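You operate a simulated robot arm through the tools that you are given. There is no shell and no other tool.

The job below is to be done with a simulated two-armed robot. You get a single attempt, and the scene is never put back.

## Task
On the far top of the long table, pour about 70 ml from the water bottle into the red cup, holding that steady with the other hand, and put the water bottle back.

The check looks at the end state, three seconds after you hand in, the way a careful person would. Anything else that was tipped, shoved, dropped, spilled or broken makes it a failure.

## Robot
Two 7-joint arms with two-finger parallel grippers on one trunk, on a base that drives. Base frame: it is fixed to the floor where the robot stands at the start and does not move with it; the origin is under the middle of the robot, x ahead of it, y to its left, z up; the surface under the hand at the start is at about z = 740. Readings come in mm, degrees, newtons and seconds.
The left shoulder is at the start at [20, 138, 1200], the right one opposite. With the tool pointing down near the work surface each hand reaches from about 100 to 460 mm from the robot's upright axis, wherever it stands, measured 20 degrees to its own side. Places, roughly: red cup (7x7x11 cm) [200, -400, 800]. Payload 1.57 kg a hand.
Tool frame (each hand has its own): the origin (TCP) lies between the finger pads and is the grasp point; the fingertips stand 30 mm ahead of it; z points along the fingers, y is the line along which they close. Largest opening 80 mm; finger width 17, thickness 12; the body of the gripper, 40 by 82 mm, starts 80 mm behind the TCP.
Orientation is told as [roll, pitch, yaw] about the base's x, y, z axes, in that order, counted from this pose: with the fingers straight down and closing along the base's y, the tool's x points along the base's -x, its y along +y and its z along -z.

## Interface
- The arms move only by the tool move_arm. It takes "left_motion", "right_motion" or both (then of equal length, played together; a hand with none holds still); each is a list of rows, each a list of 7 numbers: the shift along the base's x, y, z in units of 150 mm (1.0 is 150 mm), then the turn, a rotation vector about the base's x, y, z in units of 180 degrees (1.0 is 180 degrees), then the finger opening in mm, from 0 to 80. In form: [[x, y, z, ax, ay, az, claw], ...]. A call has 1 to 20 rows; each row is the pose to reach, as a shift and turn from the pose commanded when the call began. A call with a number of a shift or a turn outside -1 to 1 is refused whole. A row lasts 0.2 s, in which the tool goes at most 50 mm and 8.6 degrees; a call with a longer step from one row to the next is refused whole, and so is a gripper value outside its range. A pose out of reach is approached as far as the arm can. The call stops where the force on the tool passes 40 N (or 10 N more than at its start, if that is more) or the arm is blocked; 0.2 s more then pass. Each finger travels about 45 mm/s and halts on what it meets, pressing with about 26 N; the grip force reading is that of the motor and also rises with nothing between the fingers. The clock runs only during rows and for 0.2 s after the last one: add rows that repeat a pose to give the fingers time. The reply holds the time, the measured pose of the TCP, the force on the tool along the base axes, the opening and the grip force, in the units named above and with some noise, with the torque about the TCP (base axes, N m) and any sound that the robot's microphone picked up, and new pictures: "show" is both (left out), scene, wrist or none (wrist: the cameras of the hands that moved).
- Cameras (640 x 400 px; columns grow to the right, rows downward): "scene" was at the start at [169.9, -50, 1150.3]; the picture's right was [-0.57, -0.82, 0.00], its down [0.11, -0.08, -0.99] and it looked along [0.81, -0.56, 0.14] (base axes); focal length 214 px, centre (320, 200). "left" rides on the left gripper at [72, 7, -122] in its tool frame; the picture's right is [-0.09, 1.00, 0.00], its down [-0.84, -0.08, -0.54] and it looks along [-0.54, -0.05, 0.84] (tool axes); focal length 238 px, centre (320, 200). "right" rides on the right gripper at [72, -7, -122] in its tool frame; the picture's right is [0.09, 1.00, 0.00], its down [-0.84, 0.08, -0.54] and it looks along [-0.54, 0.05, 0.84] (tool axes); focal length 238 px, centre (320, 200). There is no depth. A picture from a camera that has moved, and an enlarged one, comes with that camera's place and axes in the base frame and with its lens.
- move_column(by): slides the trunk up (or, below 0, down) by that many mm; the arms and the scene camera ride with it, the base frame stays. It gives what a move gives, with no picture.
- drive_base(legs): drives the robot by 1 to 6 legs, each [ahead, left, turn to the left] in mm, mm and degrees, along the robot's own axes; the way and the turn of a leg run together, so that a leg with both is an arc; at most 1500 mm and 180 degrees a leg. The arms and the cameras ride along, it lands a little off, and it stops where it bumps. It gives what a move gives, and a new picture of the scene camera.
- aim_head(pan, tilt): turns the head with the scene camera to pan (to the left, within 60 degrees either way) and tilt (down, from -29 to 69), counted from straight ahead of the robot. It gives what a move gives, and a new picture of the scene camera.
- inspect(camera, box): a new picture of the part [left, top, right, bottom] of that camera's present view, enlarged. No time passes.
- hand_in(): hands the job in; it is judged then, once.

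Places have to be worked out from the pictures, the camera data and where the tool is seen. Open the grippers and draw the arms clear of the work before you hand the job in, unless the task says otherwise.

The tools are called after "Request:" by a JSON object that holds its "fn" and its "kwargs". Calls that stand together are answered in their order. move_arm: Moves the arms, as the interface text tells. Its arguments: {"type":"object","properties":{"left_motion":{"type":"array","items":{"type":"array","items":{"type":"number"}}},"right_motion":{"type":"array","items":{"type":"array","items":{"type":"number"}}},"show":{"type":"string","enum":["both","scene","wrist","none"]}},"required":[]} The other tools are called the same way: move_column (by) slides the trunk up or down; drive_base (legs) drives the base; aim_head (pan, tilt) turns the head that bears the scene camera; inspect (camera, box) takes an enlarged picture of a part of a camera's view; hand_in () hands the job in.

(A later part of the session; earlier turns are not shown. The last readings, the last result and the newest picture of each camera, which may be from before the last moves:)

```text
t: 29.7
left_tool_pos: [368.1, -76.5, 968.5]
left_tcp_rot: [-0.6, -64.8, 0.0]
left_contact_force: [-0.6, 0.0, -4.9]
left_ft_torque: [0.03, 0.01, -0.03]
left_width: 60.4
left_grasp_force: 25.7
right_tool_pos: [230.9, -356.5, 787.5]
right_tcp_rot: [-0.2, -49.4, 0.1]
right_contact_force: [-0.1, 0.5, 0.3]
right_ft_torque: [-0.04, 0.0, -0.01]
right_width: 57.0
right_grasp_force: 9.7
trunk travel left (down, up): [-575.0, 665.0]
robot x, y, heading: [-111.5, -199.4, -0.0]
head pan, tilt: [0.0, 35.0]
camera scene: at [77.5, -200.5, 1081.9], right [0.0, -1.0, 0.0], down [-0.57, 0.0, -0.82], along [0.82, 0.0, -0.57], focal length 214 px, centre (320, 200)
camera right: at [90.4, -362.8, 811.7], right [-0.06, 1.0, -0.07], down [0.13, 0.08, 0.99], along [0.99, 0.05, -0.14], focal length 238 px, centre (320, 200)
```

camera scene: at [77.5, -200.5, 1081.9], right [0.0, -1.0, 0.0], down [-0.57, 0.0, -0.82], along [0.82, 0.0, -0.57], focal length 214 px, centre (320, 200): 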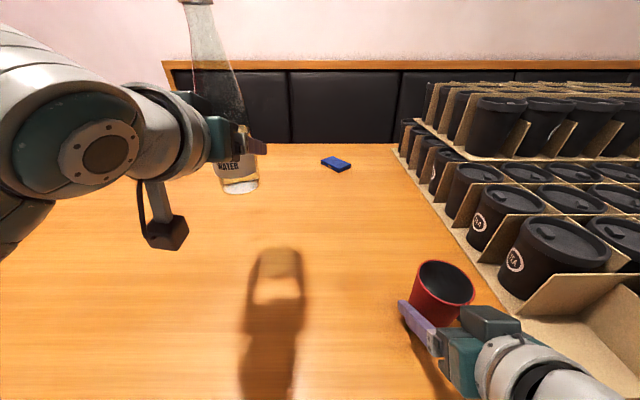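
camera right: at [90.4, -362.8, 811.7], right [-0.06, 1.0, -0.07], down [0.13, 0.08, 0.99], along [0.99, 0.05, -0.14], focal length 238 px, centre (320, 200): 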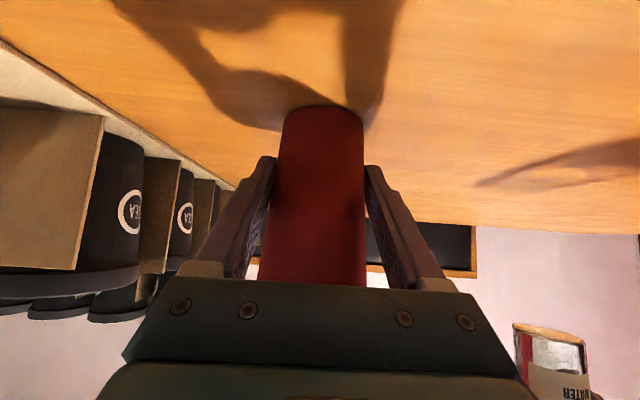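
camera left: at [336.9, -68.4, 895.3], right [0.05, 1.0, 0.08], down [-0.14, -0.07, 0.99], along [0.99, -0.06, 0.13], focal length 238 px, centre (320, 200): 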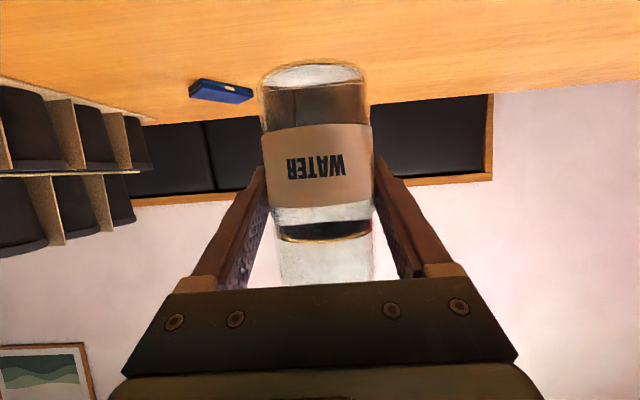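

Cup is held (57 mm). I now carry the upright bottle to a pre-pour spot at about [365, -205, 930], yawing the hand -12°, well clear of the cup.

Request:
{"fn": "move_arm", "kwargs": {"left_motion": [[0, -0.06, -0.01, 0, 0, -0.006, 50], [0, -0.16, -0.04, 0, 0, -0.014, 50], [0, -0.29, -0.08, 0, 0, -0.025, 50], [0, -0.43, -0.12, 0, 0, -0.036, 50], [0, -0.57, -0.16, 0, 0, -0.047, 50], [-0.01, -0.7, -0.2, 0, 0, -0.056, 50], [-0.02, -0.8, -0.24, 0, 0, -0.063, 50], [-0.02, -0.857, -0.257, 0, 0, -0.067, 50], [-0.02, -0.857, -0.257, 0, 0, -0.067, 50]], "show": "both"}}

```text
t: 31.7
left_tool_pos: [365.9, -205.4, 928.9]
left_tcp_rot: [-0.6, -65.1, -12.0]
left_contact_force: [-0.3, -0.5, -5.3]
left_ft_torque: [0.03, 0.03, -0.05]
left_width: 60.5
left_grasp_force: 25.9
right_tool_pos: [228.8, -357.5, 786.4]
right_tcp_rot: [-0.2, -49.4, 0.1]
right_contact_force: [0.0, -0.6, 0.8]
right_ft_torque: [-0.07, -0.01, 0.0]
right_width: 57.2
right_grasp_force: 9.8
trunk travel left (down, up): [-575.0, 665.0]
robot x, y, heading: [-107.9, -202.1, -0.1]
head pan, tilt: [0.0, 35.0]
camera scene: at [77.5, -200.4, 1081.9], right [0.0, -1.0, 0.0], down [-0.57, 0.0, -0.82], along [0.82, 0.0, -0.57], focal length 214 px, centre (320, 200)
camera left: at [230.0, -166.4, 916.2], right [0.25, 0.96, 0.08], down [-0.15, -0.04, 0.99], along [0.96, -0.26, 0.13], focal length 238 px, centre (320, 200)
```

scene: 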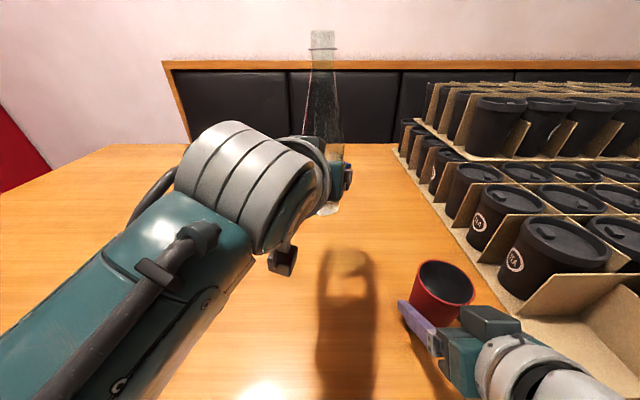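
left: 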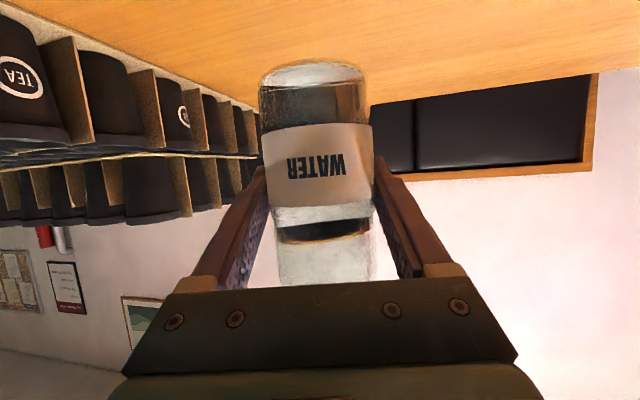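

The bottle is upright at the pre-pour spot and the cup is free of obstruction. I take several still readings here to average the bottle's weight before pouring.

Request:
{"fn": "move_arm", "kwargs": {"left_motion": [[0, 0, 0, 0, 0, 0, 50], [0, 0, 0, 0, 0, 0, 50], [0, 0, 0, 0, 0, 0, 50]], "show": "none"}}

Request:
{"fn": "move_arm", "kwargs": {"left_motion": [[0, 0, 0, 0, 0, 0, 50]], "show": "none"}}

Request:
{"fn": "move_arm", "kwargs": {"left_motion": [[0, 0, 0, 0, 0, 0, 50]], "show": "none"}}

Request:
{"fn": "move_arm", "kwargs": {"left_motion": [[0, 0, 0, 0, 0, 0, 50]], "show": "none"}}

Request:
{"fn": "move_arm", "kwargs": {"left_motion": [[0, 0, 0, 0, 0, 0, 50]], "show": "none"}}

Request:
{"fn": "move_arm", "kwargs": {"left_motion": [[0, 0, 0, 0, 0, 0, 50]], "show": "none"}}

Request:
{"fn": "move_arm", "kwargs": {"left_motion": [[0, 0, 0, 0, 0, 0, 50]], "show": "none"}}

Request:
{"fn": "move_arm", "kwargs": {"left_motion": [[0, 0, 0, 0, 0, 0, 50]], "show": "none"}}

Request:
{"fn": "inspect", "kwargs": {"camera": "left", "box": [230, 160, 410, 300]}}

Request:
{"fn": "inspect", "kwargs": {"camera": "scene", "box": [260, 20, 400, 220]}}

```text
t: 32.5
left_tool_pos: [366.1, -202.3, 928.9]
left_tcp_rot: [-0.6, -64.9, -12.0]
left_contact_force: [0.2, 0.4, -5.6]
left_ft_torque: [-0.04, 0.0, 0.0]
left_width: 60.4
left_grasp_force: 26.4
right_tool_pos: [229.8, -358.0, 786.7]
right_tcp_rot: [0.0, -49.4, 0.0]
right_contact_force: [-0.6, 0.0, 1.1]
right_ft_torque: [-0.09, 0.01, -0.01]
right_width: 57.2
right_grasp_force: 10.8
trunk travel left (down, up): [-575.0, 665.0]
robot x, y, heading: [-107.4, -199.2, -0.1]
head pan, tilt: [0.0, 35.0]
```

```text
t: 32.9
left_tool_pos: [367.1, -204.4, 930.5]
left_tcp_rot: [-0.6, -64.9, -12.0]
left_contact_force: [-0.6, -0.1, -4.8]
left_ft_torque: [0.01, -0.01, -0.01]
left_width: 60.6
left_grasp_force: 26.3
right_tool_pos: [230.6, -356.3, 786.9]
right_tcp_rot: [-0.2, -49.4, 0.1]
right_contact_force: [0.1, -0.8, 1.0]
right_ft_torque: [-0.05, 0.01, 0.0]
right_width: 57.0
right_grasp_force: 10.0
trunk travel left (down, up): [-575.0, 665.0]
robot x, y, heading: [-109.7, -199.2, -0.1]
head pan, tilt: [0.0, 35.0]
```

```text
t: 33.3
left_tool_pos: [366.3, -202.4, 929.4]
left_tcp_rot: [-0.6, -64.9, -12.0]
left_contact_force: [-0.2, 0.3, -5.4]
left_ft_torque: [0.02, -0.04, 0.0]
left_width: 60.5
left_grasp_force: 25.6
right_tool_pos: [229.3, -356.2, 786.8]
right_tcp_rot: [-0.1, -49.4, 0.0]
right_contact_force: [-0.3, 0.0, 0.8]
right_ft_torque: [-0.08, -0.01, 0.0]
right_width: 57.0
right_grasp_force: 9.9
trunk travel left (down, up): [-575.0, 665.0]
robot x, y, heading: [-106.6, -199.2, -0.4]
head pan, tilt: [0.0, 35.0]
```

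```text
t: 33.7
left_tool_pos: [365.8, -202.9, 928.9]
left_tcp_rot: [-0.7, -65.0, -12.0]
left_contact_force: [0.4, -0.4, -4.6]
left_ft_torque: [-0.02, 0.0, 0.01]
left_width: 60.5
left_grasp_force: 25.7
right_tool_pos: [230.4, -355.5, 786.0]
right_tcp_rot: [-0.2, -49.4, 0.1]
right_contact_force: [-0.3, -0.8, 0.5]
right_ft_torque: [-0.05, -0.01, -0.07]
right_width: 57.0
right_grasp_force: 10.3
trunk travel left (down, up): [-575.0, 665.0]
robot x, y, heading: [-109.1, -195.6, -0.1]
head pan, tilt: [0.0, 35.0]
```

```text
t: 34.1
left_tool_pos: [366.0, -203.0, 929.5]
left_tcp_rot: [-0.7, -65.0, -12.0]
left_contact_force: [0.2, -0.3, -5.1]
left_ft_torque: [-0.03, -0.01, 0.0]
left_width: 60.4
left_grasp_force: 26.2
right_tool_pos: [229.2, -356.9, 785.4]
right_tcp_rot: [-0.1, -49.4, 0.0]
right_contact_force: [-0.2, -0.3, 0.9]
right_ft_torque: [-0.08, 0.02, -0.06]
right_width: 56.9
right_grasp_force: 9.8
trunk travel left (down, up): [-575.0, 665.0]
robot x, y, heading: [-106.9, -195.3, -0.3]
head pan, tilt: [0.0, 35.0]
```

```text
t: 34.5
left_tool_pos: [365.6, -204.1, 929.5]
left_tcp_rot: [-0.7, -64.9, -11.9]
left_contact_force: [-0.1, 0.6, -3.9]
left_ft_torque: [0.01, 0.02, 0.03]
left_width: 60.5
left_grasp_force: 26.4
right_tool_pos: [229.8, -356.3, 787.0]
right_tcp_rot: [-0.1, -49.3, 0.0]
right_contact_force: [-0.3, -0.8, 1.2]
right_ft_torque: [-0.08, -0.04, -0.03]
right_width: 56.7
right_grasp_force: 10.3
trunk travel left (down, up): [-575.0, 665.0]
robot x, y, heading: [-108.9, -200.4, 0.0]
head pan, tilt: [0.0, 35.0]
```

```text
t: 34.9
left_tool_pos: [366.1, -204.3, 929.8]
left_tcp_rot: [-0.8, -64.9, -12.0]
left_contact_force: [0.1, 0.6, -5.1]
left_ft_torque: [0.0, -0.03, 0.01]
left_width: 60.6
left_grasp_force: 25.8
right_tool_pos: [229.0, -357.6, 786.6]
right_tcp_rot: [-0.1, -49.4, 0.1]
right_contact_force: [0.1, -0.8, 0.2]
right_ft_torque: [-0.06, 0.01, -0.01]
right_width: 56.7
right_grasp_force: 10.1
trunk travel left (down, up): [-575.0, 665.0]
robot x, y, heading: [-109.8, -198.1, -0.4]
head pan, tilt: [0.0, 35.0]
```

```text
t: 35.3
left_tool_pos: [366.6, -204.0, 929.6]
left_tcp_rot: [-0.6, -64.9, -12.0]
left_contact_force: [0.0, -0.2, -5.4]
left_ft_torque: [0.02, 0.0, 0.02]
left_width: 60.5
left_grasp_force: 25.9
right_tool_pos: [230.2, -356.1, 786.8]
right_tcp_rot: [-0.1, -49.4, 0.0]
right_contact_force: [-0.1, -0.6, 0.0]
right_ft_torque: [-0.09, 0.01, -0.02]
right_width: 56.9
right_grasp_force: 10.3
trunk travel left (down, up): [-575.0, 665.0]
robot x, y, heading: [-106.1, -199.3, -0.1]
head pan, tilt: [0.0, 35.0]
```

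```text
2.86 times, centred on (320, 230) of left
camera zoom: at [230.0, -166.4, 916.3], right [0.25, 0.96, 0.08], down [-0.15, -0.04, 0.99], along [0.96, -0.26, 0.13], focal length 681 px, centre (320, 114)
```

zoom: 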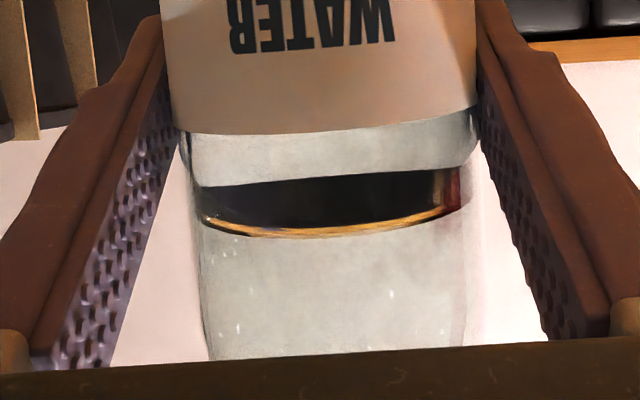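

```text
2.00 times, centred on (330, 120) of scene
camera zoom: at [77.5, -200.5, 1081.9], right [0.0, -1.0, 0.0], down [-0.57, 0.0, -0.82], along [0.82, 0.0, -0.57], focal length 429 px, centre (300, 360)
```

zoom: 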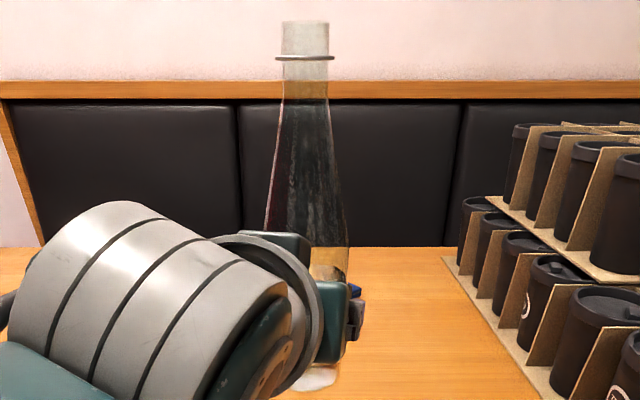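

Mean weight before pouring ≈ 5.0–5.1 N; water level ≈ 87 mm above the bottle base. I now roll the bottle about the finger axis to ~60° tilt (mouth toward the cup, still well below flowing), staying high.

Request:
{"fn": "move_arm", "kwargs": {"left_motion": [[0, 0, 0, 0.0246, -0.0052, -0.0117, 50], [0, 0, 0, 0.0591, -0.0125, -0.0282, 50], [0, 0, 0, 0.0984, -0.0209, -0.047, 50], [0, 0, 0, 0.1378, -0.0292, -0.0657, 50], [0, 0, 0, 0.1772, -0.0376, -0.0845, 50], [0, 0, 0, 0.2166, -0.046, -0.1033, 50], [0, 0, 0, 0.256, -0.0543, -0.1221, 50], [0, 0, 0, 0.2953, -0.0627, -0.1409, 50], [0, 0, 0, 0.3199, -0.0679, -0.1526, 50], [0, 0, 0, 0.3298, -0.07, -0.1573, 50]], "show": "both"}}

```text
t: 37.5
left_tool_pos: [365.5, -202.8, 930.9]
left_tcp_rot: [62.4, -20.7, -91.9]
left_contact_force: [0.4, 0.2, -5.1]
left_ft_torque: [0.03, -0.05, 0.0]
left_width: 60.3
left_grasp_force: 26.4
right_tool_pos: [229.6, -356.5, 786.8]
right_tcp_rot: [-0.1, -49.4, 0.0]
right_contact_force: [0.5, -0.5, -0.1]
right_ft_torque: [-0.05, -0.01, -0.01]
right_width: 57.0
right_grasp_force: 10.0
trunk travel left (down, up): [-575.0, 665.0]
robot x, y, heading: [-110.0, -195.7, -0.1]
head pan, tilt: [0.0, 35.0]
camera scene: at [77.5, -200.4, 1081.9], right [0.0, -1.0, 0.0], down [-0.57, 0.0, -0.82], along [0.82, 0.0, -0.57], focal length 214 px, centre (320, 200)
camera left: at [263.6, -111.2, 963.3], right [0.47, 0.21, 0.86], down [-0.54, -0.7, 0.47], along [0.7, -0.68, -0.21], focal length 238 px, centre (320, 200)
```

scene: 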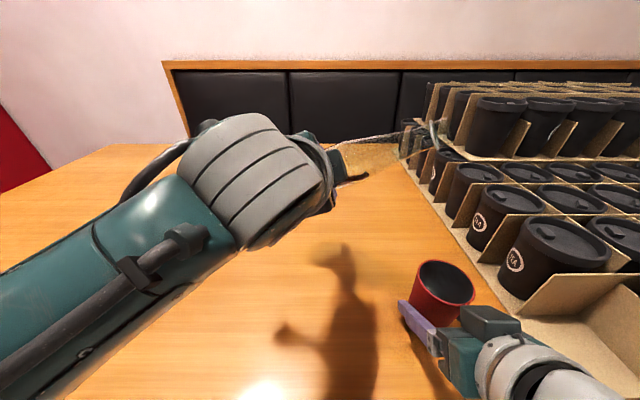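
left: 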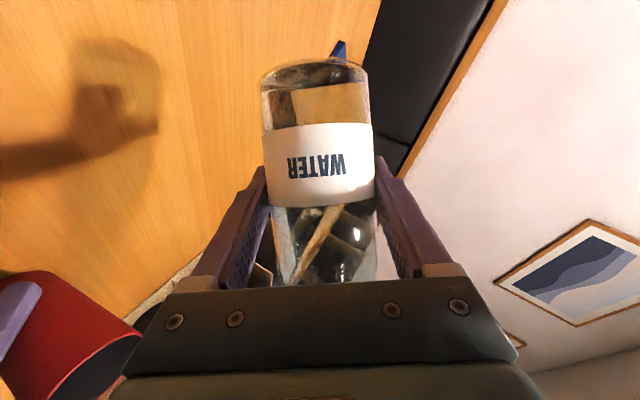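

The tilt went as planned with nothing flowing. I bring the mouth over the cup with ~55 mm of height to spare, tilting only to ~67°.

Request:
{"fn": "move_arm", "kwargs": {"left_motion": [[-0.04, -0.005, -0.08, 0.006, -0.0013, -0.003, 50], [-0.1, -0.013, -0.2, 0.015, -0.0032, -0.0072, 50], [-0.17, -0.023, -0.34, 0.025, -0.0053, -0.012, 50], [-0.24, -0.032, -0.47, 0.034, -0.0072, -0.0162, 50], [-0.275, -0.037, -0.537, 0.0394, -0.0084, -0.0188, 50], [-0.275, -0.037, -0.537, 0.0394, -0.0084, -0.0188, 50]], "show": "both"}}

Request:
{"fn": "inspect", "kwargs": {"camera": "scene", "box": [320, 140, 560, 340]}}

```text
t: 38.9
left_tool_pos: [323.1, -210.4, 848.8]
left_tcp_rot: [63.6, -13.6, -95.5]
left_contact_force: [1.0, 0.1, -4.6]
left_ft_torque: [0.1, -0.02, -0.01]
left_width: 60.4
left_grasp_force: 25.8
right_tool_pos: [230.5, -355.8, 786.7]
right_tcp_rot: [-0.1, -49.4, 0.1]
right_contact_force: [-1.3, 0.1, 0.7]
right_ft_torque: [-0.03, 0.0, -0.03]
right_width: 56.8
right_grasp_force: 9.9
trunk travel left (down, up): [-575.0, 665.0]
robot x, y, heading: [-112.9, -198.9, -0.2]
head pan, tilt: [0.0, 35.0]
camera scene: at [77.5, -200.3, 1081.9], right [0.0, -1.0, 0.0], down [-0.57, 0.0, -0.82], along [0.82, 0.0, -0.57], focal length 214 px, centre (320, 200)
camera left: at [226.0, -116.6, 891.2], right [0.45, 0.08, 0.89], down [-0.59, -0.72, 0.36], along [0.67, -0.69, -0.28], focal length 238 px, centre (320, 200)
```

scene: 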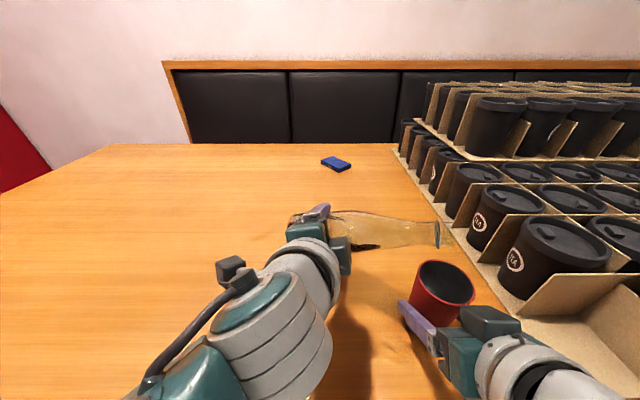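
left: 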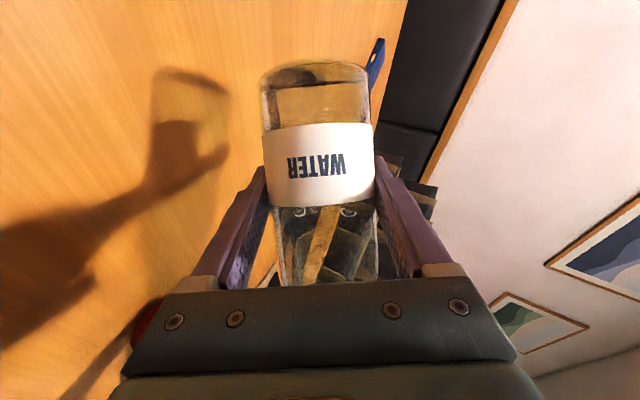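

```text
2.00 times, centred on (440, 240) of scene
camera zoom: at [77.5, -200.3, 1081.9], right [0.0, -1.0, 0.0], down [-0.57, 0.0, -0.82], along [0.82, 0.0, -0.57], focal length 429 px, centre (80, 120)
```

zoom: 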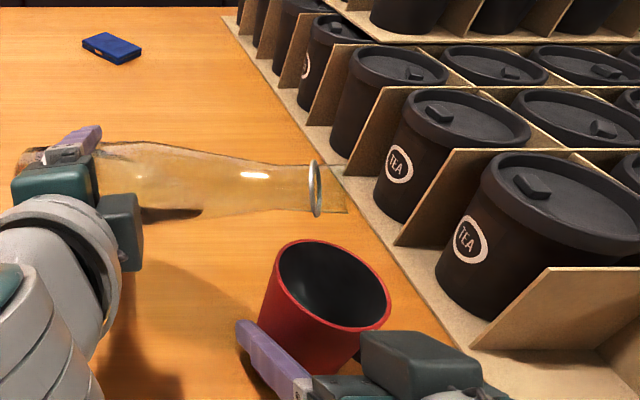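

The mouth is where I predicted, over the near-left part of the cup. I now tilt on to ~80° while bringing the lip to ~20 mm above the rim.

Request:
{"fn": "move_arm", "kwargs": {"left_motion": [[0.022, 0, 0.005, 0.0148, -0.0031, -0.007, 50], [0.044, -0.001, 0.009, 0.0295, -0.0063, -0.0141, 50], [0.066, -0.002, 0.014, 0.0443, -0.0094, -0.0211, 50], [0.089, -0.003, 0.018, 0.059, -0.0126, -0.0282, 50], [0.111, -0.003, 0.023, 0.0738, -0.0157, -0.0352, 50], [0.111, -0.003, 0.023, 0.0738, -0.0157, -0.0352, 50]], "show": "scene"}}

Request:
{"fn": "inspect", "kwargs": {"camera": "scene", "box": [380, 190, 500, 310]}}

```text
t: 40.3
left_tool_pos: [340.2, -210.2, 852.0]
left_tcp_rot: [64.3, -0.1, -101.9]
left_contact_force: [-0.7, 0.2, -5.5]
left_ft_torque: [0.08, -0.03, 0.03]
left_width: 60.5
left_grasp_force: 25.7
right_tool_pos: [229.6, -356.4, 787.3]
right_tcp_rot: [-0.1, -49.5, 0.0]
right_contact_force: [-0.1, -0.3, 0.2]
right_ft_torque: [-0.03, 0.03, -0.01]
right_width: 57.0
right_grasp_force: 9.3
trunk travel left (down, up): [-575.0, 665.0]
robot x, y, heading: [-113.2, -197.5, -0.1]
head pan, tilt: [0.0, 35.0]
camera scene: at [77.5, -200.3, 1081.9], right [0.0, -1.0, 0.0], down [-0.57, 0.0, -0.82], along [0.82, 0.0, -0.57], focal length 214 px, centre (320, 200)
```

scene: 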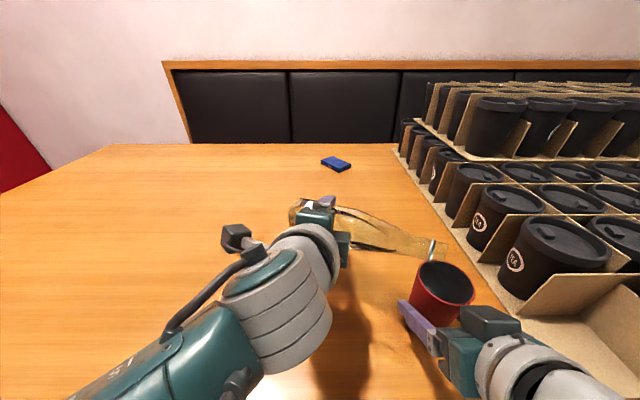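

```text
3.33 times, centred on (440, 250) of scene
camera zoom: at [77.5, -200.3, 1081.9], right [0.0, -1.0, 0.0], down [-0.57, 0.0, -0.82], along [0.82, 0.0, -0.57], focal length 715 px, centre (-80, 33)
```

zoom: 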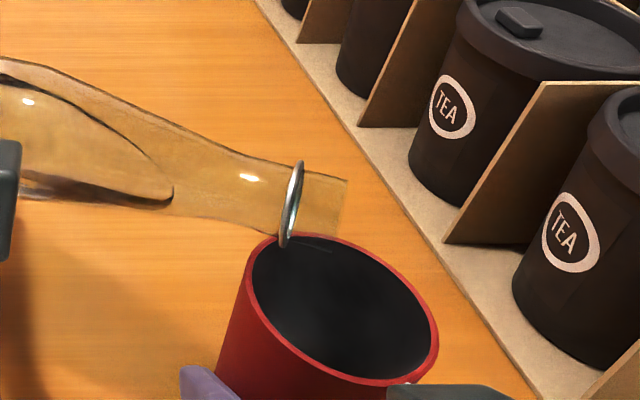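

No flow yet; the lip is over the cup with the ring ~14 mm above the rim and water still inside the shoulder. I pivot about the lip by small steps, first to ~82°.

Request:
{"fn": "move_arm", "kwargs": {"left_motion": [[0.007, -0.003, 0.017, 0.0049, -0.001, -0.0023, 50], [0.013, -0.006, 0.033, 0.0098, -0.0021, -0.0047, 50], [0.02, -0.0087, 0.0497, 0.01477, -0.00313, -0.00704, 50], [0.02, -0.0087, 0.0497, 0.01477, -0.00313, -0.00704, 50]], "show": "none"}}

Request:
{"fn": "inspect", "kwargs": {"camera": "scene", "box": [380, 190, 500, 310]}}

```text
t: 41.3
left_tool_pos: [342.8, -211.0, 861.0]
left_tcp_rot: [64.2, 2.7, -103.2]
left_contact_force: [-0.8, -0.3, -4.6]
left_ft_torque: [0.06, -0.08, 0.03]
left_width: 60.1
left_grasp_force: 26.4
right_tool_pos: [230.8, -357.2, 786.5]
right_tcp_rot: [-0.1, -49.4, 0.1]
right_contact_force: [0.1, 0.1, 0.2]
right_ft_torque: [-0.04, -0.02, 0.02]
right_width: 56.8
right_grasp_force: 10.1
trunk travel left (down, up): [-575.0, 665.0]
robot x, y, heading: [-112.5, -195.6, 0.1]
head pan, tilt: [0.0, 35.0]
```

```text
3.33 times, centred on (440, 250) of scene
camera zoom: at [77.5, -200.3, 1081.9], right [0.0, -1.0, 0.0], down [-0.57, 0.0, -0.82], along [0.82, 0.0, -0.57], focal length 715 px, centre (-80, 33)
```

zoom: 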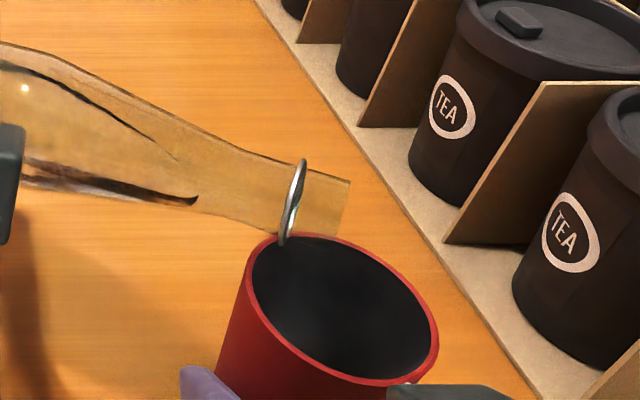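

The water front has crept forward in the shoulder but there's no flow. I tilt another 2° of roll (~84°).

Request:
{"fn": "move_arm", "kwargs": {"left_motion": [[0.0067, -0.0037, 0.0162, 0.0049, -0.001, -0.0023, 50], [0.0133, -0.0073, 0.0323, 0.00984, -0.00209, -0.0047, 50], [0.0133, -0.0073, 0.0323, 0.00984, -0.00209, -0.0047, 50], [0.0133, -0.0073, 0.0323, 0.00984, -0.00209, -0.0047, 50]], "show": "none"}}

Request:
{"fn": "inspect", "kwargs": {"camera": "scene", "box": [380, 190, 500, 310]}}

```text
t: 42.3
left_tool_pos: [346.1, -212.9, 865.4]
left_tcp_rot: [64.3, 4.5, -104.1]
left_contact_force: [-0.3, 0.2, -5.8]
left_ft_torque: [0.09, -0.05, 0.0]
left_width: 60.3
left_grasp_force: 26.0
right_tool_pos: [228.5, -355.7, 786.2]
right_tcp_rot: [-0.1, -49.4, 0.0]
right_contact_force: [-0.3, 0.2, -0.4]
right_ft_torque: [-0.03, 0.01, -0.02]
right_width: 57.0
right_grasp_force: 10.3
trunk travel left (down, up): [-575.0, 665.0]
robot x, y, heading: [-107.9, -198.3, 0.0]
head pan, tilt: [0.0, 35.0]
```

```text
3.33 times, centred on (440, 250) of scene
camera zoom: at [77.5, -200.3, 1081.9], right [0.0, -1.0, 0.0], down [-0.57, 0.0, -0.82], along [0.82, 0.0, -0.57], focal length 715 px, centre (-80, 33)
```

zoom: 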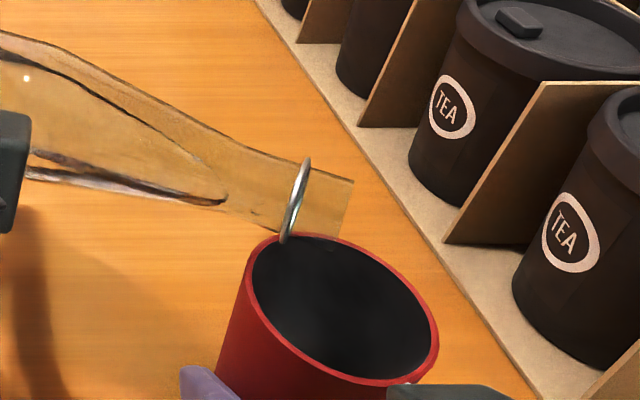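

Front now near the neck's start, still no flow. I go on by another 2° of roll (~85.5°).

Request:
{"fn": "move_arm", "kwargs": {"left_motion": [[0.0063, -0.0043, 0.0163, 0.0049, -0.001, -0.0023, 50], [0.0127, -0.0087, 0.0327, 0.00984, -0.00209, -0.0047, 50], [0.0127, -0.0087, 0.0327, 0.00984, -0.00209, -0.0047, 50], [0.0127, -0.0087, 0.0327, 0.00984, -0.00209, -0.0047, 50]], "show": "none"}}

Request:
{"fn": "inspect", "kwargs": {"camera": "scene", "box": [380, 190, 500, 310]}}

```text
t: 43.3
left_tool_pos: [346.4, -213.4, 869.3]
left_tcp_rot: [64.1, 6.3, -104.9]
left_contact_force: [-0.1, -0.6, -5.4]
left_ft_torque: [0.1, -0.04, 0.03]
left_width: 60.4
left_grasp_force: 26.3
right_tool_pos: [230.4, -357.3, 787.3]
right_tcp_rot: [-0.1, -49.4, 0.0]
right_contact_force: [0.4, 0.3, -0.1]
right_ft_torque: [-0.03, 0.01, -0.03]
right_width: 56.9
right_grasp_force: 10.1
trunk travel left (down, up): [-575.0, 665.0]
robot x, y, heading: [-112.7, -198.0, -0.3]
head pan, tilt: [0.0, 35.0]
```

```text
3.33 times, centred on (440, 250) of scene
camera zoom: at [77.5, -200.3, 1081.9], right [0.0, -1.0, 0.0], down [-0.57, 0.0, -0.82], along [0.82, 0.0, -0.57], focal length 715 px, centre (-80, 33)
```

zoom: 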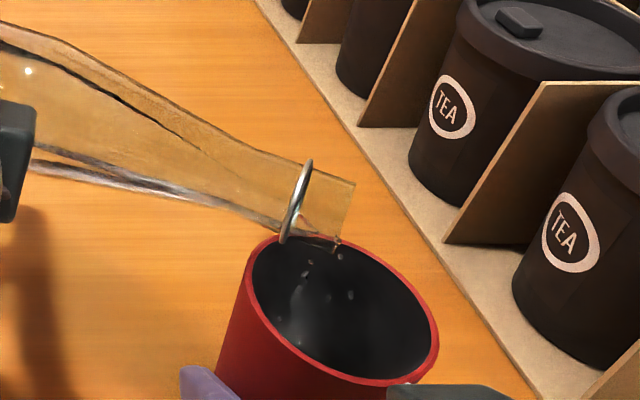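

Water has begun to trickle into the cup at ~85.5°. I hold here for a moment and watch how it goes.

Request:
{"fn": "move_arm", "kwargs": {"left_motion": [[0, 0, 0, 0, 0, 0, 50], [0, 0, 0, 0, 0, 0, 50], [0, 0, 0, 0, 0, 0, 50]], "show": "none"}}

Request:
{"fn": "inspect", "kwargs": {"camera": "scene", "box": [380, 190, 500, 310]}}

Request:
{"fn": "move_arm", "kwargs": {"left_motion": [[0, 0, 0, 0, 0, 0, 50], [0, 0, 0, 0, 0, 0, 50], [0, 0, 0, 0, 0, 0, 50]], "show": "none"}}

Request:
{"fn": "inspect", "kwargs": {"camera": "scene", "box": [380, 190, 500, 310]}}

```text
t: 44.1
left_tool_pos: [346.7, -214.1, 869.4]
left_tcp_rot: [64.2, 6.3, -104.9]
left_contact_force: [-0.2, 0.1, -6.3]
left_ft_torque: [0.11, -0.06, 0.02]
left_width: 60.3
left_grasp_force: 25.8
right_tool_pos: [230.9, -355.5, 786.4]
right_tcp_rot: [-0.2, -49.4, 0.0]
right_contact_force: [-0.1, -0.3, -0.2]
right_ft_torque: [-0.06, 0.01, 0.03]
right_width: 56.9
right_grasp_force: 10.0
trunk travel left (down, up): [-575.0, 665.0]
robot x, y, heading: [-111.2, -194.2, -0.4]
head pan, tilt: [0.0, 35.0]
```

```text
3.33 times, centred on (440, 250) of scene
camera zoom: at [77.5, -200.3, 1081.9], right [0.0, -1.0, 0.0], down [-0.57, 0.0, -0.82], along [0.82, 0.0, -0.57], focal length 715 px, centre (-80, 33)
```

zoom: 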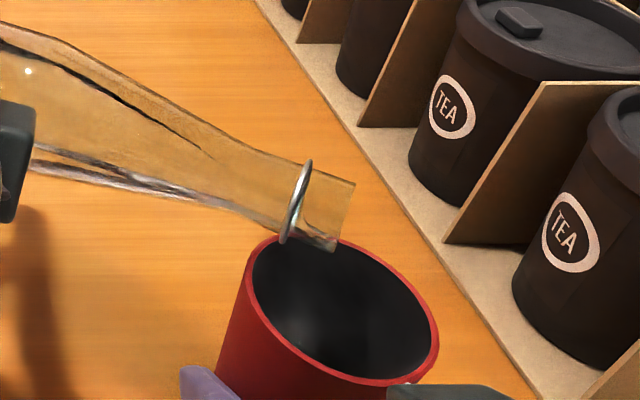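

```text
t: 44.9
left_tool_pos: [348.0, -214.3, 870.0]
left_tcp_rot: [64.1, 6.3, -105.1]
left_contact_force: [-0.4, -0.4, -5.0]
left_ft_torque: [0.12, -0.06, -0.03]
left_width: 60.5
left_grasp_force: 25.9
right_tool_pos: [229.5, -356.4, 786.6]
right_tcp_rot: [0.0, -49.4, 0.0]
right_contact_force: [0.6, -0.5, -0.3]
right_ft_torque: [-0.03, -0.04, -0.02]
right_width: 57.0
right_grasp_force: 10.1
trunk travel left (down, up): [-575.0, 665.0]
robot x, y, heading: [-111.5, -195.9, 0.0]
head pan, tilt: [0.0, 35.0]
```

```text
3.33 times, centred on (440, 250) of scene
camera zoom: at [77.5, -200.3, 1081.9], right [0.0, -1.0, 0.0], down [-0.57, 0.0, -0.82], along [0.82, 0.0, -0.57], focal length 715 px, centre (-80, 33)
```

zoom: 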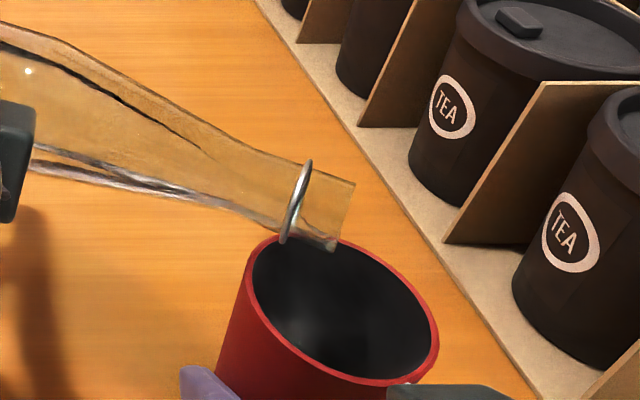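

It dripped a few ml and stopped: the water now stands right at the lip, so each further degree of tilt should release ≈ 22 ml. I advance by 1° of roll (~0.8° tilt) and hold to drain.

Request:
{"fn": "move_arm", "kwargs": {"left_motion": [[0.0031, -0.0025, 0.0082, 0.00246, -0.00052, -0.00117, 50], [0.0062, -0.005, 0.0163, 0.00492, -0.00104, -0.00235, 50], [0.0062, -0.005, 0.0163, 0.00492, -0.00104, -0.00235, 50]], "show": "none"}}

Request:
{"fn": "inspect", "kwargs": {"camera": "scene", "box": [380, 190, 500, 310]}}

Request:
{"fn": "move_arm", "kwargs": {"left_motion": [[0, 0, 0, 0, 0, 0, 50], [0, 0, 0, 0, 0, 0, 50], [0, 0, 0, 0, 0, 0, 50], [0, 0, 0, 0, 0, 0, 50], [0, 0, 0, 0, 0, 0, 50]], "show": "none"}}

Request:
{"fn": "inspect", "kwargs": {"camera": "scene", "box": [380, 190, 500, 310]}}

```text
t: 45.7
left_tool_pos: [348.1, -214.9, 871.9]
left_tcp_rot: [64.2, 7.2, -105.4]
left_contact_force: [0.5, -0.6, -5.2]
left_ft_torque: [0.11, -0.06, 0.01]
left_width: 60.2
left_grasp_force: 26.2
right_tool_pos: [229.9, -356.1, 787.2]
right_tcp_rot: [-0.1, -49.4, -0.1]
right_contact_force: [0.8, 0.8, -0.3]
right_ft_torque: [-0.03, 0.03, -0.02]
right_width: 57.2
right_grasp_force: 9.8
trunk travel left (down, up): [-575.0, 665.0]
robot x, y, heading: [-108.1, -198.6, -0.2]
head pan, tilt: [0.0, 35.0]
```

```text
3.33 times, centred on (440, 250) of scene
camera zoom: at [77.5, -200.3, 1081.9], right [0.0, -1.0, 0.0], down [-0.57, 0.0, -0.82], along [0.82, 0.0, -0.57], focal length 715 px, centre (-80, 33)
```

zoom: 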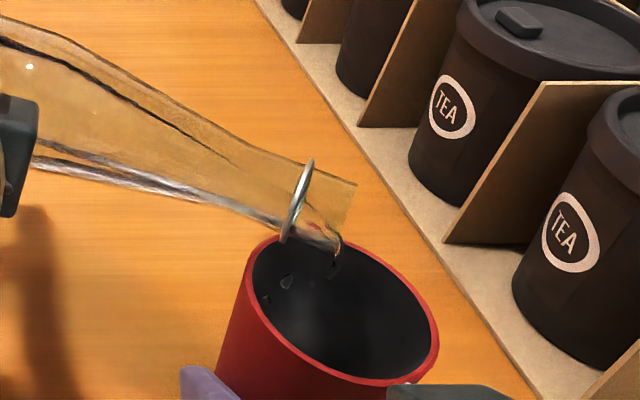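

```text
t: 46.9
left_tool_pos: [348.3, -215.2, 871.4]
left_tcp_rot: [64.1, 7.2, -105.4]
left_contact_force: [-0.5, 1.0, -4.9]
left_ft_torque: [0.11, -0.07, 0.0]
left_width: 60.5
left_grasp_force: 26.3
right_tool_pos: [229.5, -357.0, 788.0]
right_tcp_rot: [-0.1, -49.4, 0.0]
right_contact_force: [0.1, 0.4, -0.1]
right_ft_torque: [0.01, -0.02, 0.01]
right_width: 56.8
right_grasp_force: 9.7
trunk travel left (down, up): [-575.0, 665.0]
robot x, y, heading: [-109.7, -197.6, -0.3]
head pan, tilt: [0.0, 35.0]
```

```text
3.33 times, centred on (440, 250) of scene
camera zoom: at [77.5, -200.3, 1081.9], right [0.0, -1.0, 0.0], down [-0.57, 0.0, -0.82], along [0.82, 0.0, -0.57], focal length 715 px, centre (-80, 33)
```

zoom: 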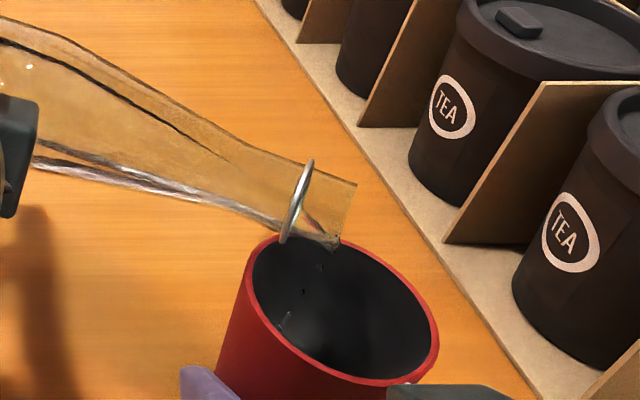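

Drops land inside the cup, slightly on the near side, and it is still draining. I hold longer, then will step again.

Request:
{"fn": "move_arm", "kwargs": {"left_motion": [[0, 0, 0, 0, 0, 0, 50], [0, 0, 0, 0, 0, 0, 50], [0, 0, 0, 0, 0, 0, 50], [0, 0, 0, 0, 0, 0, 50], [0, 0, 0, 0, 0, 0, 50]], "show": "none"}}

Request:
{"fn": "inspect", "kwargs": {"camera": "scene", "box": [380, 190, 500, 310]}}

Request:
{"fn": "move_arm", "kwargs": {"left_motion": [[-0.005, -0.0128, 0.0082, 0.00246, -0.00052, -0.00117, 50], [-0.01, -0.0257, 0.0163, 0.00492, -0.00104, -0.00235, 50], [-0.01, -0.0257, 0.0163, 0.00492, -0.00104, -0.00235, 50]], "show": "none"}}

Request:
{"fn": "inspect", "kwargs": {"camera": "scene", "box": [380, 190, 500, 310]}}

```text
t: 48.1
left_tool_pos: [347.9, -214.5, 871.1]
left_tcp_rot: [64.1, 7.2, -105.5]
left_contact_force: [-0.1, 0.3, -5.0]
left_ft_torque: [0.15, -0.07, -0.01]
left_width: 60.2
left_grasp_force: 26.2
right_tool_pos: [229.7, -358.1, 786.5]
right_tcp_rot: [0.0, -49.4, -0.1]
right_contact_force: [-0.1, -0.1, -0.2]
right_ft_torque: [-0.02, -0.01, -0.03]
right_width: 56.9
right_grasp_force: 9.9
trunk travel left (down, up): [-575.0, 665.0]
robot x, y, heading: [-107.2, -200.6, -0.2]
head pan, tilt: [0.0, 35.0]
```

```text
3.33 times, centred on (440, 250) of scene
camera zoom: at [77.5, -200.3, 1081.9], right [0.0, -1.0, 0.0], down [-0.57, 0.0, -0.82], along [0.82, 0.0, -0.57], focal length 715 px, centre (-80, 33)
```

zoom: 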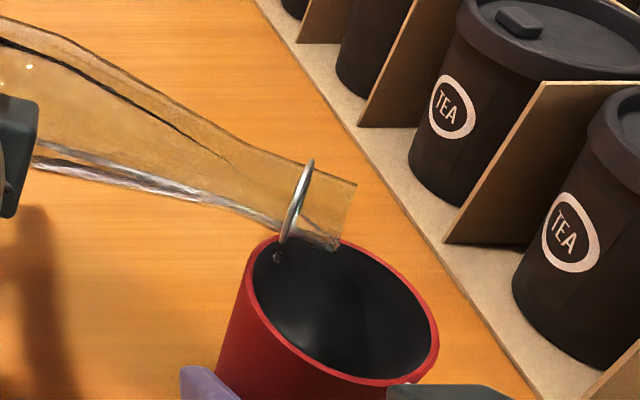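

```text
t: 48.9
left_tool_pos: [346.8, -218.6, 873.5]
left_tcp_rot: [64.1, 8.1, -105.8]
left_contact_force: [-0.3, -0.2, -5.3]
left_ft_torque: [0.1, -0.09, 0.01]
left_width: 60.3
left_grasp_force: 26.3
right_tool_pos: [230.0, -356.4, 787.1]
right_tcp_rot: [-0.1, -49.5, 0.0]
right_contact_force: [0.2, -0.7, -0.1]
right_ft_torque: [-0.07, -0.02, -0.03]
right_width: 56.8
right_grasp_force: 10.0
trunk travel left (down, up): [-575.0, 665.0]
robot x, y, heading: [-109.2, -202.2, 0.3]
head pan, tilt: [0.0, 35.0]
```

```text
3.33 times, centred on (440, 250) of scene
camera zoom: at [77.5, -200.3, 1081.9], right [0.0, -1.0, 0.0], down [-0.57, 0.0, -0.82], along [0.82, 0.0, -0.57], focal length 715 px, centre (-80, 33)
```

zoom: 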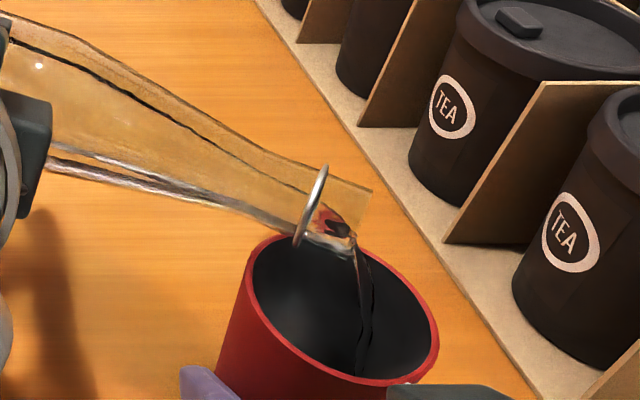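

A clear stream now runs into the middle of the cup. I hold to let it drain to equilibrium at this tilt (~87.1°).

Request:
{"fn": "move_arm", "kwargs": {"left_motion": [[0, 0, 0, 0, 0, 0, 50], [0, 0, 0, 0, 0, 0, 50], [0, 0, 0, 0, 0, 0, 50]], "show": "none"}}

Request:
{"fn": "inspect", "kwargs": {"camera": "scene", "box": [380, 190, 500, 310]}}

Request:
{"fn": "move_arm", "kwargs": {"left_motion": [[0, 0, 0, 0, 0, 0, 50], [0, 0, 0, 0, 0, 0, 50], [0, 0, 0, 0, 0, 0, 50], [0, 0, 0, 0, 0, 0, 50], [0, 0, 0, 0, 0, 0, 50]], "show": "none"}}

Request:
{"fn": "inspect", "kwargs": {"camera": "scene", "box": [380, 190, 500, 310]}}

```text
t: 49.7
left_tool_pos: [346.8, -219.2, 874.0]
left_tcp_rot: [64.2, 8.2, -105.8]
left_contact_force: [-0.4, 0.2, -4.9]
left_ft_torque: [0.09, -0.03, -0.01]
left_width: 60.5
left_grasp_force: 26.4
right_tool_pos: [229.8, -356.0, 786.9]
right_tcp_rot: [-0.1, -49.4, 0.0]
right_contact_force: [-0.2, 0.2, 0.2]
right_ft_torque: [-0.01, 0.03, 0.02]
right_width: 56.9
right_grasp_force: 9.7
trunk travel left (down, up): [-575.0, 665.0]
robot x, y, heading: [-109.6, -198.9, -0.1]
head pan, tilt: [0.0, 35.0]
```

```text
3.33 times, centred on (440, 250) of scene
camera zoom: at [77.5, -200.3, 1081.9], right [0.0, -1.0, 0.0], down [-0.57, 0.0, -0.82], along [0.82, 0.0, -0.57], focal length 715 px, centre (-80, 33)
```

zoom: 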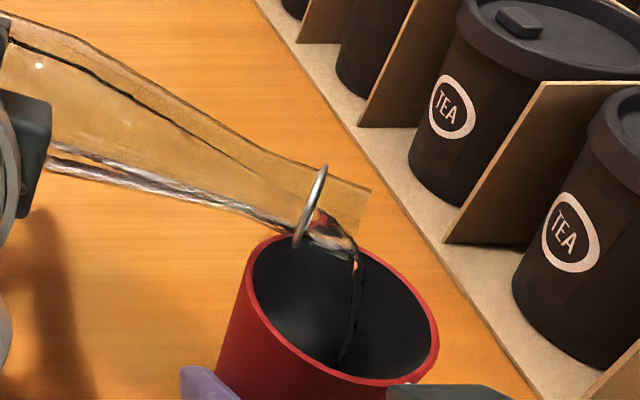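

```text
t: 50.9
left_tool_pos: [347.2, -219.2, 874.3]
left_tcp_rot: [64.1, 8.1, -105.9]
left_contact_force: [-0.3, -0.1, -4.1]
left_ft_torque: [0.1, -0.03, 0.02]
left_width: 60.5
left_grasp_force: 26.1
right_tool_pos: [229.5, -355.9, 786.8]
right_tcp_rot: [-0.1, -49.4, 0.0]
right_contact_force: [0.0, 0.2, 0.9]
right_ft_torque: [-0.05, -0.04, -0.01]
right_width: 57.0
right_grasp_force: 10.1
trunk travel left (down, up): [-575.0, 665.0]
robot x, y, heading: [-109.5, -196.3, -0.0]
head pan, tilt: [0.0, 35.0]
```

```text
3.33 times, centred on (440, 250) of scene
camera zoom: at [77.5, -200.3, 1081.9], right [0.0, -1.0, 0.0], down [-0.57, 0.0, -0.82], along [0.82, 0.0, -0.57], focal length 715 px, centre (-80, 33)
```

zoom: 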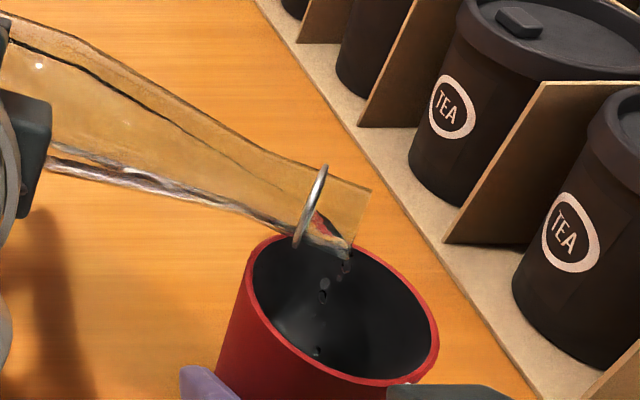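

The stream is thinning to drops. I hold on and take several weight readings at this tilt.

Request:
{"fn": "move_arm", "kwargs": {"left_motion": [[0, 0, 0, 0, 0, 0, 50], [0, 0, 0, 0, 0, 0, 50], [0, 0, 0, 0, 0, 0, 50], [0, 0, 0, 0, 0, 0, 50], [0, 0, 0, 0, 0, 0, 50]], "show": "none"}}

Request:
{"fn": "inspect", "kwargs": {"camera": "scene", "box": [380, 190, 500, 310]}}

Request:
{"fn": "move_arm", "kwargs": {"left_motion": [[0, 0, 0, 0, 0, 0, 50], [0, 0, 0, 0, 0, 0, 50]], "show": "none"}}

Request:
{"fn": "move_arm", "kwargs": {"left_motion": [[0, 0, 0, 0, 0, 0, 50], [0, 0, 0, 0, 0, 0, 50]], "show": "none"}}

Request:
{"fn": "move_arm", "kwargs": {"left_motion": [[0, 0, 0, 0, 0, 0, 50], [0, 0, 0, 0, 0, 0, 50]], "show": "none"}}

Request:
{"fn": "inspect", "kwargs": {"camera": "scene", "box": [380, 190, 500, 310]}}

```text
t: 52.1
left_tool_pos: [346.3, -218.5, 874.6]
left_tcp_rot: [64.1, 8.2, -105.8]
left_contact_force: [-0.4, -0.2, -5.4]
left_ft_torque: [0.11, -0.07, 0.0]
left_width: 60.6
left_grasp_force: 25.9
right_tool_pos: [230.0, -356.0, 786.2]
right_tcp_rot: [-0.1, -49.4, 0.0]
right_contact_force: [0.0, 0.6, -0.2]
right_ft_torque: [-0.06, 0.01, 0.01]
right_width: 56.9
right_grasp_force: 9.9
trunk travel left (down, up): [-575.0, 665.0]
robot x, y, heading: [-108.1, -199.3, -0.2]
head pan, tilt: [0.0, 35.0]
```

```text
3.33 times, centred on (440, 250) of scene
camera zoom: at [77.5, -200.3, 1081.9], right [0.0, -1.0, 0.0], down [-0.57, 0.0, -0.82], along [0.82, 0.0, -0.57], focal length 715 px, centre (-80, 33)
```

zoom: 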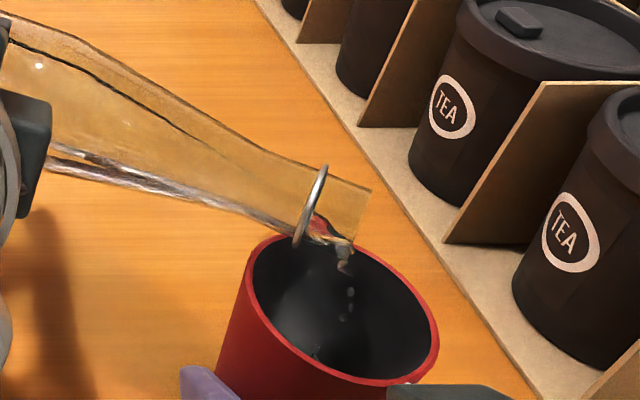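

```text
t: 52.7
left_tool_pos: [346.8, -218.9, 873.7]
left_tcp_rot: [63.9, 8.2, -105.8]
left_contact_force: [0.5, 0.1, -5.0]
left_ft_torque: [0.1, -0.06, -0.01]
left_width: 60.3
left_grasp_force: 26.2
right_tool_pos: [229.5, -357.1, 787.0]
right_tcp_rot: [-0.1, -49.4, 0.0]
right_contact_force: [0.3, -0.4, -0.4]
right_ft_torque: [-0.03, 0.04, -0.05]
right_width: 56.9
right_grasp_force: 9.9
trunk travel left (down, up): [-575.0, 665.0]
robot x, y, heading: [-106.1, -199.8, -0.3]
head pan, tilt: [0.0, 35.0]
```

```text
t: 53.3
left_tool_pos: [347.6, -218.1, 873.9]
left_tcp_rot: [64.1, 8.1, -105.8]
left_contact_force: [0.4, 1.0, -4.2]
left_ft_torque: [0.12, -0.05, -0.01]
left_width: 60.5
left_grasp_force: 26.3
right_tool_pos: [229.5, -356.6, 787.0]
right_tcp_rot: [-0.2, -49.5, 0.0]
right_contact_force: [-0.2, 0.8, 0.1]
right_ft_torque: [-0.02, -0.03, 0.02]
right_width: 56.9
right_grasp_force: 10.1
trunk travel left (down, up): [-575.0, 665.0]
robot x, y, heading: [-110.2, -200.1, -0.2]
head pan, tilt: [0.0, 35.0]
```

```text
t: 53.9
left_tool_pos: [345.8, -217.8, 874.4]
left_tcp_rot: [64.1, 8.2, -105.9]
left_contact_force: [0.7, 0.2, -5.5]
left_ft_torque: [0.07, -0.05, 0.01]
left_width: 60.2
left_grasp_force: 25.8
right_tool_pos: [229.4, -356.2, 787.4]
right_tcp_rot: [-0.1, -49.4, -0.1]
right_contact_force: [0.7, -0.1, -0.3]
right_ft_torque: [-0.06, -0.03, 0.01]
right_width: 57.0
right_grasp_force: 10.7
trunk travel left (down, up): [-575.0, 665.0]
robot x, y, heading: [-106.6, -198.4, -0.2]
head pan, tilt: [0.0, 35.0]
```

```text
3.33 times, centred on (440, 250) of scene
camera zoom: at [77.5, -200.3, 1081.9], right [0.0, -1.0, 0.0], down [-0.57, 0.0, -0.82], along [0.82, 0.0, -0.57], focal length 715 px, centre (-80, 33)
```

zoom: 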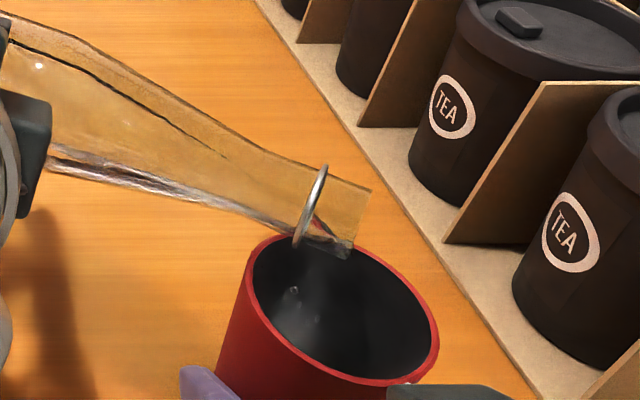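

It has drained to equilibrium, ~40 ml poured by my estimate. To calibrate before the rest, I tilt back over the cup, so I can look at the level with the bottle upright.

Request:
{"fn": "move_arm", "kwargs": {"left_motion": [[-0.019, 0.012, -0.049, -0.0148, 0.0031, 0.007, 50], [-0.039, 0.023, -0.098, -0.0295, 0.0063, 0.0141, 50], [-0.058, 0.035, -0.147, -0.0443, 0.0094, 0.0211, 50], [-0.058, 0.035, -0.147, -0.0443, 0.0094, 0.0211, 50], [-0.086, 0.036, -0.153, -0.0628, 0.0133, 0.0299, 50], [-0.113, 0.037, -0.16, -0.0812, 0.0172, 0.0387, 50], [-0.141, 0.037, -0.166, -0.0997, 0.0212, 0.0475, 50], [-0.169, 0.038, -0.173, -0.1181, 0.0251, 0.0563, 50], [-0.169, 0.038, -0.173, -0.1181, 0.0251, 0.0563, 50], [-0.169, 0.038, -0.173, -0.1181, 0.0251, 0.0563, 50]], "show": "scene"}}

Request:
{"fn": "inspect", "kwargs": {"camera": "scene", "box": [320, 160, 560, 320]}}

```text
t: 56.1
left_tool_pos: [321.2, -212.7, 848.9]
left_tcp_rot: [63.5, -13.6, -95.5]
left_contact_force: [-0.2, -0.1, -5.0]
left_ft_torque: [0.06, 0.0, -0.02]
left_width: 60.5
left_grasp_force: 25.9
right_tool_pos: [230.1, -355.3, 786.4]
right_tcp_rot: [-0.1, -49.4, 0.0]
right_contact_force: [-0.6, 0.0, 0.4]
right_ft_torque: [-0.02, 0.05, -0.02]
right_width: 56.9
right_grasp_force: 10.1
trunk travel left (down, up): [-575.0, 665.0]
robot x, y, heading: [-110.6, -199.7, 0.1]
head pan, tilt: [0.0, 35.0]
camera scene: at [77.5, -200.3, 1081.9], right [0.0, -1.0, 0.0], down [-0.57, 0.0, -0.82], along [0.82, 0.0, -0.57], focal length 214 px, centre (320, 200)
```

scene: 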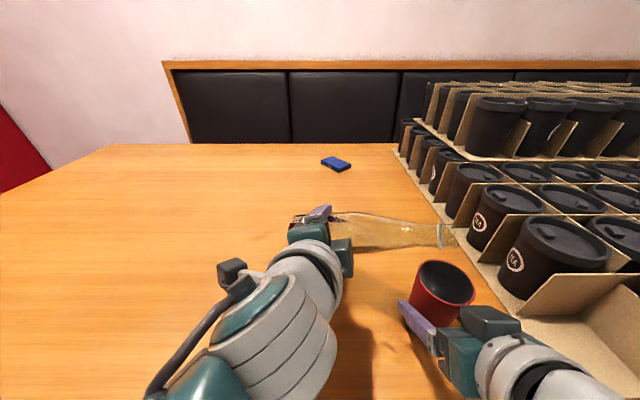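

```text
2.50 times, centred on (440, 240) of scene
camera zoom: at [77.5, -200.3, 1081.9], right [0.0, -1.0, 0.0], down [-0.57, 0.0, -0.82], along [0.82, 0.0, -0.57], focal length 536 px, centre (20, 100)
```

zoom: 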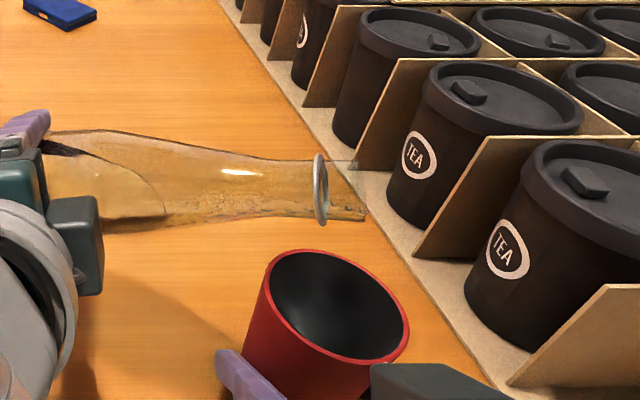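

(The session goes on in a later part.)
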